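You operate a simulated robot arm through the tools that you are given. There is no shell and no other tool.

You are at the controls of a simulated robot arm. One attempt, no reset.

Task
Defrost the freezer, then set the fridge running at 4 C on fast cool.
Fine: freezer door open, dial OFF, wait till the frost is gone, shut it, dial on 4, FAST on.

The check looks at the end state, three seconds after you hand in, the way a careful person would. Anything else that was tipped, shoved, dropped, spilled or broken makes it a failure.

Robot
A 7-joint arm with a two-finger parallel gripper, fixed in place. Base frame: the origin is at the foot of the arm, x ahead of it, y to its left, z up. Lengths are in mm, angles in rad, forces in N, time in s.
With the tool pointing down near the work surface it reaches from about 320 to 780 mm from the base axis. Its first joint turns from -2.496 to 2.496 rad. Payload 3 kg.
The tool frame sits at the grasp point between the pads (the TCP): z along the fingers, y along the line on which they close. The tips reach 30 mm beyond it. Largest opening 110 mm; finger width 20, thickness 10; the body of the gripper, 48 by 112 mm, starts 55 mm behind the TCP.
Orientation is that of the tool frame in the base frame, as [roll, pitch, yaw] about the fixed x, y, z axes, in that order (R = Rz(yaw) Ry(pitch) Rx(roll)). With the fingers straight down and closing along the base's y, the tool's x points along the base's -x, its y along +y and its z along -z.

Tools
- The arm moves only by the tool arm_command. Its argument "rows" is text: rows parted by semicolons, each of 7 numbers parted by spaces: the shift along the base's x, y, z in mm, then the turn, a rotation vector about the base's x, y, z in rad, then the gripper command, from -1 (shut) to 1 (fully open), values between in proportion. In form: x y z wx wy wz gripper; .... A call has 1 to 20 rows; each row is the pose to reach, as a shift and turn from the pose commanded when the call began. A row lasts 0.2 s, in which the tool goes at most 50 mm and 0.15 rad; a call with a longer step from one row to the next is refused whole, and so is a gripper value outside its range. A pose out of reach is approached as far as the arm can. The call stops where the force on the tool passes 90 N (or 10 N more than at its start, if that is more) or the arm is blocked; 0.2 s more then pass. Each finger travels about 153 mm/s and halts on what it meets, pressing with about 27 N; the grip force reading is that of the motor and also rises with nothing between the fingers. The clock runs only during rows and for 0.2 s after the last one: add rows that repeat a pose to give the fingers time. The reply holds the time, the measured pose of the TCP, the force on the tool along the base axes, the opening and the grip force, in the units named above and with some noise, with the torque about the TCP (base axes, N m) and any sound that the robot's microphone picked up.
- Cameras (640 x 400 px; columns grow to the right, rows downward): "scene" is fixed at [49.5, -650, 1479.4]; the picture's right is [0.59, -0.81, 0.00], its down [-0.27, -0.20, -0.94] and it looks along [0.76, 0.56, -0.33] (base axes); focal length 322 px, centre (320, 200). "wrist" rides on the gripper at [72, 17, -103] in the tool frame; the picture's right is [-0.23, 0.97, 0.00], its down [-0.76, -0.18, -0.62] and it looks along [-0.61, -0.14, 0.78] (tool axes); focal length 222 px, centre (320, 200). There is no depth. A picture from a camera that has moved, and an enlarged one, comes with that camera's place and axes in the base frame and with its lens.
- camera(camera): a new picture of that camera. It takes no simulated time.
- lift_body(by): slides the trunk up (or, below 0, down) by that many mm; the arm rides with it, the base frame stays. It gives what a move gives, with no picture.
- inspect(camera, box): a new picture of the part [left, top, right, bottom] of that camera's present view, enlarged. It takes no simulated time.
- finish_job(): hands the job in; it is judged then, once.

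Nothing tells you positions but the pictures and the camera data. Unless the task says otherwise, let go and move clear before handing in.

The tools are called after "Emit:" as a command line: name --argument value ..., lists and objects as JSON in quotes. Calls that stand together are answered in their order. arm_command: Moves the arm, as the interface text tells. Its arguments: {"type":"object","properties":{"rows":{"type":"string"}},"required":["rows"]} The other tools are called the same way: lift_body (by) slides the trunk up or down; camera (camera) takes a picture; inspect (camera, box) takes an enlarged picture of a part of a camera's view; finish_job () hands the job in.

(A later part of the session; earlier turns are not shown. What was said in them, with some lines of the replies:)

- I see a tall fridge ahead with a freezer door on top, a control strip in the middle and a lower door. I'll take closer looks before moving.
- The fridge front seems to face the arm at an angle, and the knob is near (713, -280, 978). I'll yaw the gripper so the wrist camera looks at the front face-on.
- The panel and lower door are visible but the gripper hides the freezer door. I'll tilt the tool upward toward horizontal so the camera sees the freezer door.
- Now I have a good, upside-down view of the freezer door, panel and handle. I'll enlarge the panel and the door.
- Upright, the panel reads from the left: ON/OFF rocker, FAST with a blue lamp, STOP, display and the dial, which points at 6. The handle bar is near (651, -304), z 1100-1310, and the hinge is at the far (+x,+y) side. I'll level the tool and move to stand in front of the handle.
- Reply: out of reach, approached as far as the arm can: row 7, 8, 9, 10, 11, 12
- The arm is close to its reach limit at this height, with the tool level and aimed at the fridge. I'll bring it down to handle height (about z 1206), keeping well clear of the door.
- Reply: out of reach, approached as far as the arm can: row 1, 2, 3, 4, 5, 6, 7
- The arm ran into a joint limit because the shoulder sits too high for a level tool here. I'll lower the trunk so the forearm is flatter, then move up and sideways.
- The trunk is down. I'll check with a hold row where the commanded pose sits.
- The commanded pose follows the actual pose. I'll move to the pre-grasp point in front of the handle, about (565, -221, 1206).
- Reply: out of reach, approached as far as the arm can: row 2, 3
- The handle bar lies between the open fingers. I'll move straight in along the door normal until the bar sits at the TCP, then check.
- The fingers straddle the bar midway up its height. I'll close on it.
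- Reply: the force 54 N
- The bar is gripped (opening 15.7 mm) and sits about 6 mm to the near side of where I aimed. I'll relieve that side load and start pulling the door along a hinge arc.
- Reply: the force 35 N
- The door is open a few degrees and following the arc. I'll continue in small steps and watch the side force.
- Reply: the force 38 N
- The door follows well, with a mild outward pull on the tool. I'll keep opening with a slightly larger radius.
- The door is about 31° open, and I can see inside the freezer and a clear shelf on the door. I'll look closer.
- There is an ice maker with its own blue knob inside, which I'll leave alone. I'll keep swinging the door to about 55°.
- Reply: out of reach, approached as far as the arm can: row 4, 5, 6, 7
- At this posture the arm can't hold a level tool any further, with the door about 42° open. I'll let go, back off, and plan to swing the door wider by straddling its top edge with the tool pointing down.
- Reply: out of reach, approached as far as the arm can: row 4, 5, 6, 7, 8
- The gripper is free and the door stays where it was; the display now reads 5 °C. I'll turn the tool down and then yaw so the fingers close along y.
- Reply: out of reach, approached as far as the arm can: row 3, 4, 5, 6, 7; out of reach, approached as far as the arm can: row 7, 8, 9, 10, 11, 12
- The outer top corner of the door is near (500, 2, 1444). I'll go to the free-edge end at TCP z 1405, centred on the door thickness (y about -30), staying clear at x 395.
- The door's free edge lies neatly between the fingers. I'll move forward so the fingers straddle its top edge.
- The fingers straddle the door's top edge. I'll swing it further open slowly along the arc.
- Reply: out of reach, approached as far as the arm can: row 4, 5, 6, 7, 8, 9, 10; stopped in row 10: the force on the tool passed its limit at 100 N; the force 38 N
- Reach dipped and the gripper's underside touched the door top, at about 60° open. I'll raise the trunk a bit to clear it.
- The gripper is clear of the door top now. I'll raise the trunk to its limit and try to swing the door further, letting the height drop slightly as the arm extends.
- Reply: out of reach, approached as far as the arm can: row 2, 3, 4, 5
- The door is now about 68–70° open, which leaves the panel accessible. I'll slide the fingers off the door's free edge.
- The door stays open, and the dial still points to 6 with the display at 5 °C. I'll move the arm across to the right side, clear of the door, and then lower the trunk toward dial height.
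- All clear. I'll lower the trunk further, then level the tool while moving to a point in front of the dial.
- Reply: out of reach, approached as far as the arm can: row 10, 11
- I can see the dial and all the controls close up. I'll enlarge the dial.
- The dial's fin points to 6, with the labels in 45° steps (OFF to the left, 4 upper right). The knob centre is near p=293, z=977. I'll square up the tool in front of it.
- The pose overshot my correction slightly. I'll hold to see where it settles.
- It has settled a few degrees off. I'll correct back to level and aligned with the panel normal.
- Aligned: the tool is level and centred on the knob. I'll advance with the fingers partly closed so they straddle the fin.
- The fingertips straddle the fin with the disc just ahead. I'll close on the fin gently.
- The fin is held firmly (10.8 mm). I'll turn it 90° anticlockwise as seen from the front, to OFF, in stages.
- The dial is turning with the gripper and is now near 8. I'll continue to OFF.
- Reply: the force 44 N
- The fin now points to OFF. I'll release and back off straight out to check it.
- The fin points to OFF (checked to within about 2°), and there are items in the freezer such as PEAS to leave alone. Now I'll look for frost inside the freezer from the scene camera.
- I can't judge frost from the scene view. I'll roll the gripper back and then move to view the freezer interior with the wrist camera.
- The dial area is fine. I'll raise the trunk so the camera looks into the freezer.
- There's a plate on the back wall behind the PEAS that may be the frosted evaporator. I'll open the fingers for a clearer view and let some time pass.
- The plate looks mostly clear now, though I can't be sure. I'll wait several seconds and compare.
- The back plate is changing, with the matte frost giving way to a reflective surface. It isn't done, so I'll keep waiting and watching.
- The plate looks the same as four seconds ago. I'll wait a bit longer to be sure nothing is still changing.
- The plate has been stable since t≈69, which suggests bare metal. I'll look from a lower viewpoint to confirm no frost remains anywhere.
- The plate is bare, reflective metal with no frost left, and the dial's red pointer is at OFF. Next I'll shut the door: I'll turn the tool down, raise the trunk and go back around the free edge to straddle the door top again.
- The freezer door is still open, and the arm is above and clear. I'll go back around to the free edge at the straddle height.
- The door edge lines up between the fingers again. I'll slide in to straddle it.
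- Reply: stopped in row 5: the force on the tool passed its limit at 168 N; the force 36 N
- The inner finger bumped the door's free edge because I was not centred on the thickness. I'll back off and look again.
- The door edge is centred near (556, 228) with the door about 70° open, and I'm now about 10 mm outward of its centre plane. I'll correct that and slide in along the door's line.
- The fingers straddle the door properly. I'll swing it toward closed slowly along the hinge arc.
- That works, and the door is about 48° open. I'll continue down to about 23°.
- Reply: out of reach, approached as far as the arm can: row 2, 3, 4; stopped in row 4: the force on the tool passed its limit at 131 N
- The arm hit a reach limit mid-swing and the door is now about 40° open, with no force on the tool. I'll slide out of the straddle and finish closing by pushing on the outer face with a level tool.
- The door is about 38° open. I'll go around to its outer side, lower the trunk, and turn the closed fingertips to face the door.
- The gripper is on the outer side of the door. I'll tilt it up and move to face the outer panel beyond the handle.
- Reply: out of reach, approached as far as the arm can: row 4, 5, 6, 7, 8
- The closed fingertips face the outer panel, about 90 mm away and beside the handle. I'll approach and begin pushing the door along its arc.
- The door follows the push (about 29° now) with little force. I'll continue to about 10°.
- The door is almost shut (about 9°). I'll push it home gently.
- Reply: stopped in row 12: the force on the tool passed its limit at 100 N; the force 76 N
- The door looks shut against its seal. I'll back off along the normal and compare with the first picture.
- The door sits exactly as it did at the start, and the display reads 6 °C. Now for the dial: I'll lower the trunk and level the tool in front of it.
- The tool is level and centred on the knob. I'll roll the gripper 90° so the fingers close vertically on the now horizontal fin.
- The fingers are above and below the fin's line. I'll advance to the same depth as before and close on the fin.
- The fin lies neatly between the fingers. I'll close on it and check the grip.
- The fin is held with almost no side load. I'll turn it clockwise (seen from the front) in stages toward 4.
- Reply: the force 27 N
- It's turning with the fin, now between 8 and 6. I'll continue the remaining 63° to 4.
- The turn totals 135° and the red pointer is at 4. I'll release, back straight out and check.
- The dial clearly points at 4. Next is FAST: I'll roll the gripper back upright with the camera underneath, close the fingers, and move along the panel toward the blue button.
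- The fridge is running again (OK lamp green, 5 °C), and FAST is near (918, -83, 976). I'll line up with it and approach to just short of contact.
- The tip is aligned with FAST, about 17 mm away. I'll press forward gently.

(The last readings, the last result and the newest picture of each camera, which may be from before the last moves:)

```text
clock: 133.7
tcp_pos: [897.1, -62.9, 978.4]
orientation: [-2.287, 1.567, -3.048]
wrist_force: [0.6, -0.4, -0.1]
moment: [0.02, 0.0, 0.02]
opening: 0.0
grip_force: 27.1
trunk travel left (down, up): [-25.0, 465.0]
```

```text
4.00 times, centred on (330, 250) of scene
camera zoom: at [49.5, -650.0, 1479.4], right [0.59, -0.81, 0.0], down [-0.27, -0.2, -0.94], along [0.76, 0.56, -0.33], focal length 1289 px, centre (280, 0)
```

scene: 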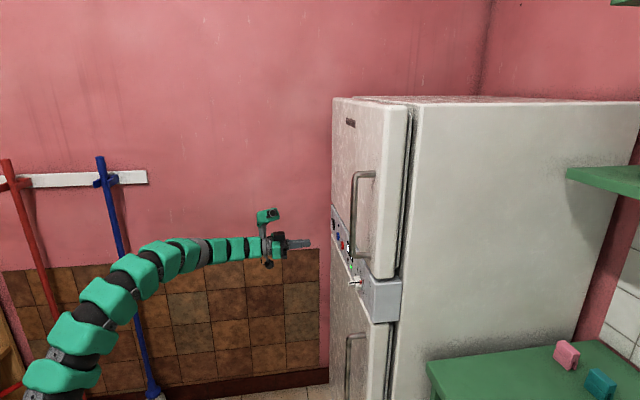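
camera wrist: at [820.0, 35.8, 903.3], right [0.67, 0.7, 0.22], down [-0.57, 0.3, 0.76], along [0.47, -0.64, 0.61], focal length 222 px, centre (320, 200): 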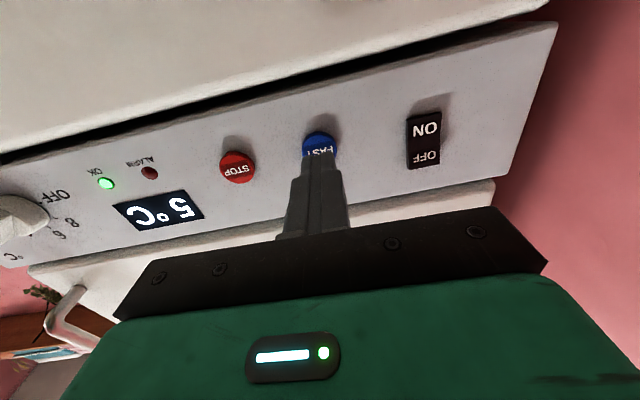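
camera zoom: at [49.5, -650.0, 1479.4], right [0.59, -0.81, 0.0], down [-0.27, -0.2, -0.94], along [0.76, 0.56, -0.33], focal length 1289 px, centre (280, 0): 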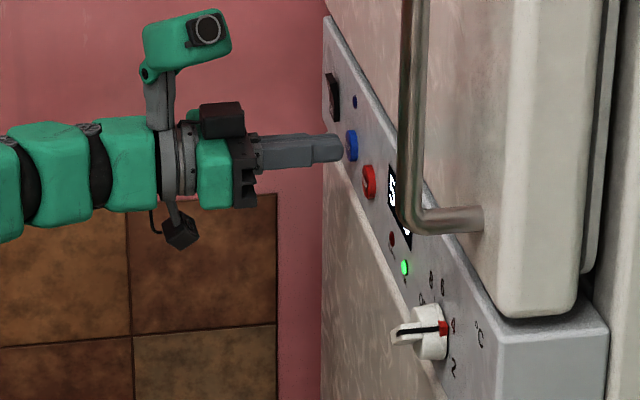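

The tip is just at the button face, centred. I'll press a few millimetres more.

Emit:
arm_command --rows "2.2 -2.1 0 0 0 0 -1; 4.3 -4.1 0 0 0 0 -1; 6.5 -6.2 0 0 0 0 -1"

Emit:
inspect --camera "scene" --box '[310, 200, 380, 260]'

Emit:
inspect --camera "wrist" --box '[220, 80, 440, 240]'

```text
clock: 134.5
tcp_pos: [902.3, -69.2, 979.9]
orientation: [-2.359, 1.569, -3.121]
wrist_force: [-1.6, 2.3, -0.4]
moment: [0.02, 0.03, 0.0]
opening: 0.4
grip_force: 26.8
trunk travel left (down, up): [-25.0, 465.0]
heard: click
```

```text
6.67 times, centred on (345, 230) of scene
camera zoom: at [49.5, -650.0, 1479.4], right [0.59, -0.81, 0.0], down [-0.27, -0.2, -0.94], along [0.76, 0.56, -0.33], focal length 2148 px, centre (153, 0)
```

zoom: 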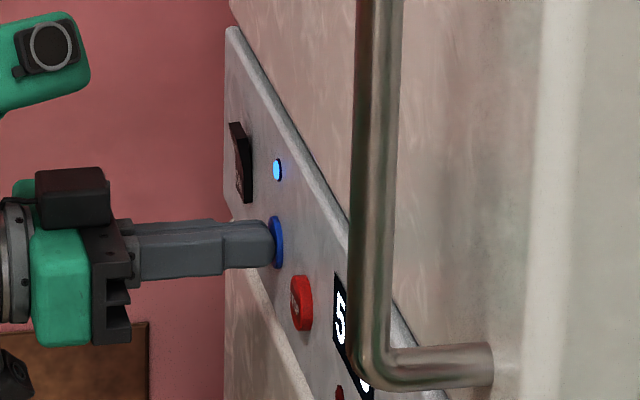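

```text
2.50 times, centred on (330, 160) of wrist
camera zoom: at [840.0, 14.6, 907.8], right [0.67, 0.7, 0.23], down [-0.57, 0.3, 0.76], along [0.47, -0.64, 0.61], focal length 555 px, centre (295, 300)
```

zoom: 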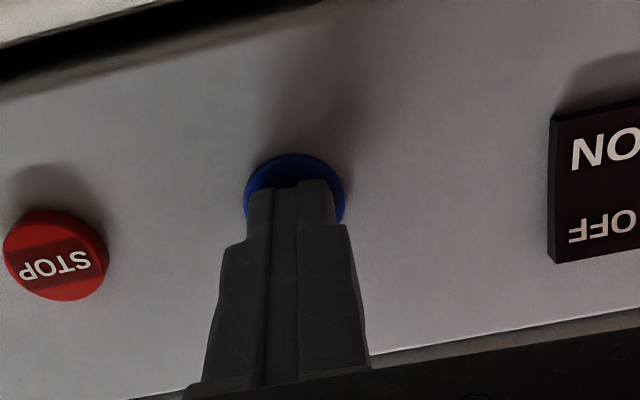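

Click heard, and the blue FAST lamp is lit. I'll withdraw straight back so as not to press it twice.

Emit:
arm_command --rows "-8 7.7 0 0 0 0 -1; -22 21 0 0 0 0 -1; -50 48 0 0 0 0 -1; -80 77 0 0 0 0 -1; -110 105 0 0 0 0 -1; -110 105 0 0 0 0 -1"

Emit:
camera --camera "wrist"

Emit:
inspect --camera "scene" --box '[310, 200, 430, 300]'

```text
clock: 135.9
tcp_pos: [792.9, 37.4, 981.5]
orientation: [-2.276, 1.568, -3.039]
wrist_force: [-0.9, 0.9, 0.7]
moment: [0.02, 0.01, -0.04]
opening: 0.0
grip_force: 26.8
trunk travel left (down, up): [-25.0, 465.0]
```

```text
taken
camera wrist: at [729.7, 120.8, 908.7], right [0.67, 0.7, 0.23], down [-0.57, 0.3, 0.76], along [0.47, -0.64, 0.61], focal length 222 px, centre (320, 200)
```

wrist: 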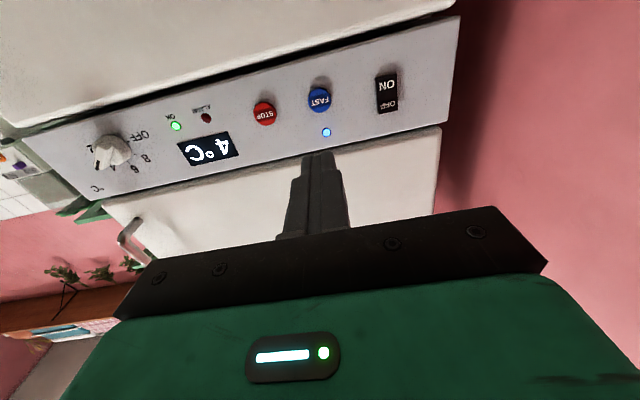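

```text
4.00 times, centred on (370, 250) of scene
camera zoom: at [49.5, -650.0, 1479.4], right [0.59, -0.81, 0.0], down [-0.27, -0.2, -0.94], along [0.76, 0.56, -0.33], focal length 1289 px, centre (120, 0)
```

zoom: 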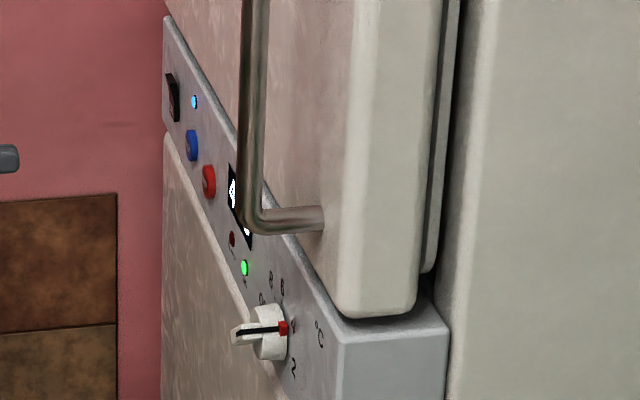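

FAST is lit, the display reads 4 °C, the OK lamp is green, the dial is at 4 and the freezer is shut. I'll draw back further and take one last look around.

Emit:
arm_command --rows "-25 24 0 0 0 0 -1; -50 48 0 0 0 0 -1; -75 72 0 0 0 0 -1; -75 72 0 0 0 0 -1"

Emit:
camera --camera "scene"

Emit:
inspect --camera "wrist" --box '[60, 20, 460, 220]'

Emit:
inspect --camera "scene" --box '[310, 80, 470, 180]'

```text
clock: 136.9
tcp_pos: [717.8, 108.6, 980.3]
orientation: [-2.198, 1.568, -2.958]
wrist_force: [0.8, 0.7, 0.3]
moment: [0.0, 0.01, 0.05]
opening: 0.2
grip_force: 26.9
trunk travel left (down, up): [-25.0, 465.0]
```

```text
taken
```

scene: 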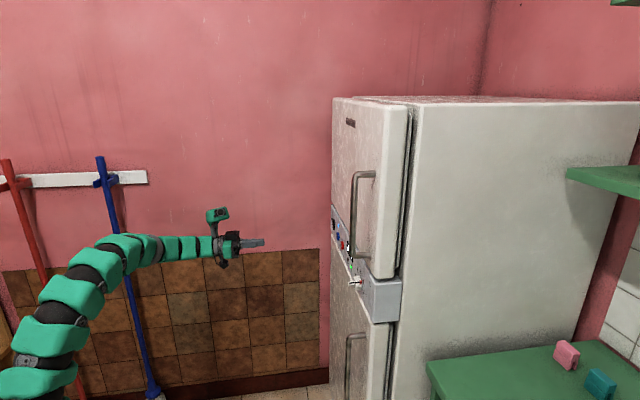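

```text
1.60 times, centred on (260, 120) of wrist
camera zoom: at [655.3, 192.7, 907.1], right [0.67, 0.7, 0.23], down [-0.57, 0.3, 0.76], along [0.47, -0.64, 0.61], focal length 355 px, centre (416, 328)
```

zoom: 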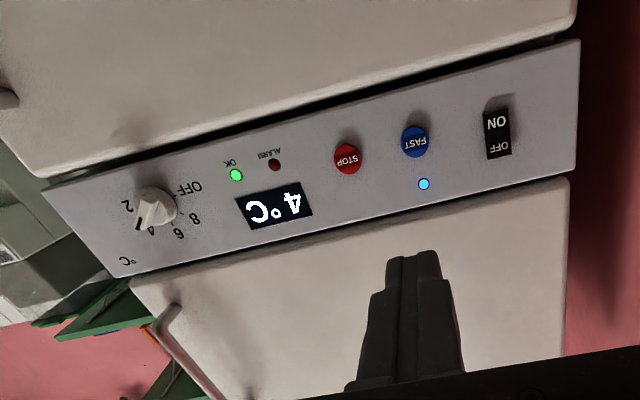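

```text
4.00 times, centred on (390, 130) of scene
camera zoom: at [49.5, -650.0, 1479.4], right [0.59, -0.81, 0.0], down [-0.27, -0.2, -0.94], along [0.76, 0.56, -0.33], focal length 1289 px, centre (40, 480)
```

zoom: 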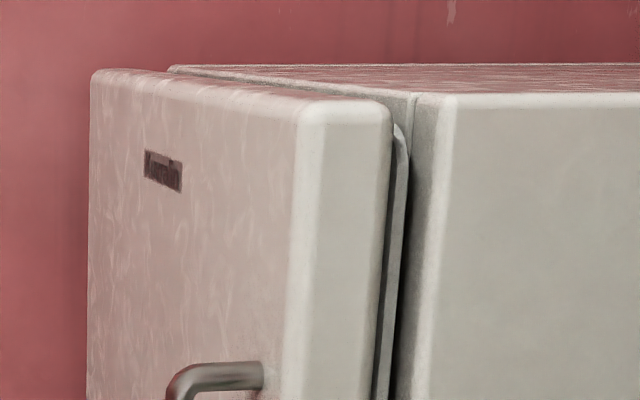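

The freezer is defrosted and its door is shut. The dial is on 4, the FAST lamp is lit, the display shows 4 °C with OK green, and the arm is clear with nothing else disturbed. I'm handing the job in.

Emit:
finish_job

```text
The job is handed in.
```

The freezer is defrosted and shut, and the fridge is running at 4 °C on fast cool. I handed the job in with the arm well clear of the fridge.

- **Defrost:** The back plate in the freezer went from matte to bare, reflective metal by about 69 s and didn't change after that. I judged the frost gone from that; part of the plate was hidden behind the bag of peas.
- **Door:** The freezer door was open with the dial at OFF for about a minute. It now sits exactly where it was at the start.
- **Controls:** The dial points at 4 and the display reads 4 °C. The FAST lamp came on with a click when I pressed it, and the OK lamp is green. I left the ON/OFF switch, STOP and the controls inside the freezer alone.
- **Contact with the door:** While I was moving the door, the gripper pressed or bumped it four times, with peak forces of 100 to 168 N:
    - It pressed on the top edge at 100 N while opening the door.
    - It bumped the free edge at 168 N.
    - It stopped at 131 N partway through closing.
    - It reached 100 N on the last push shut.

  I saw no marks in the pictures, and nothing else in the room looks moved.
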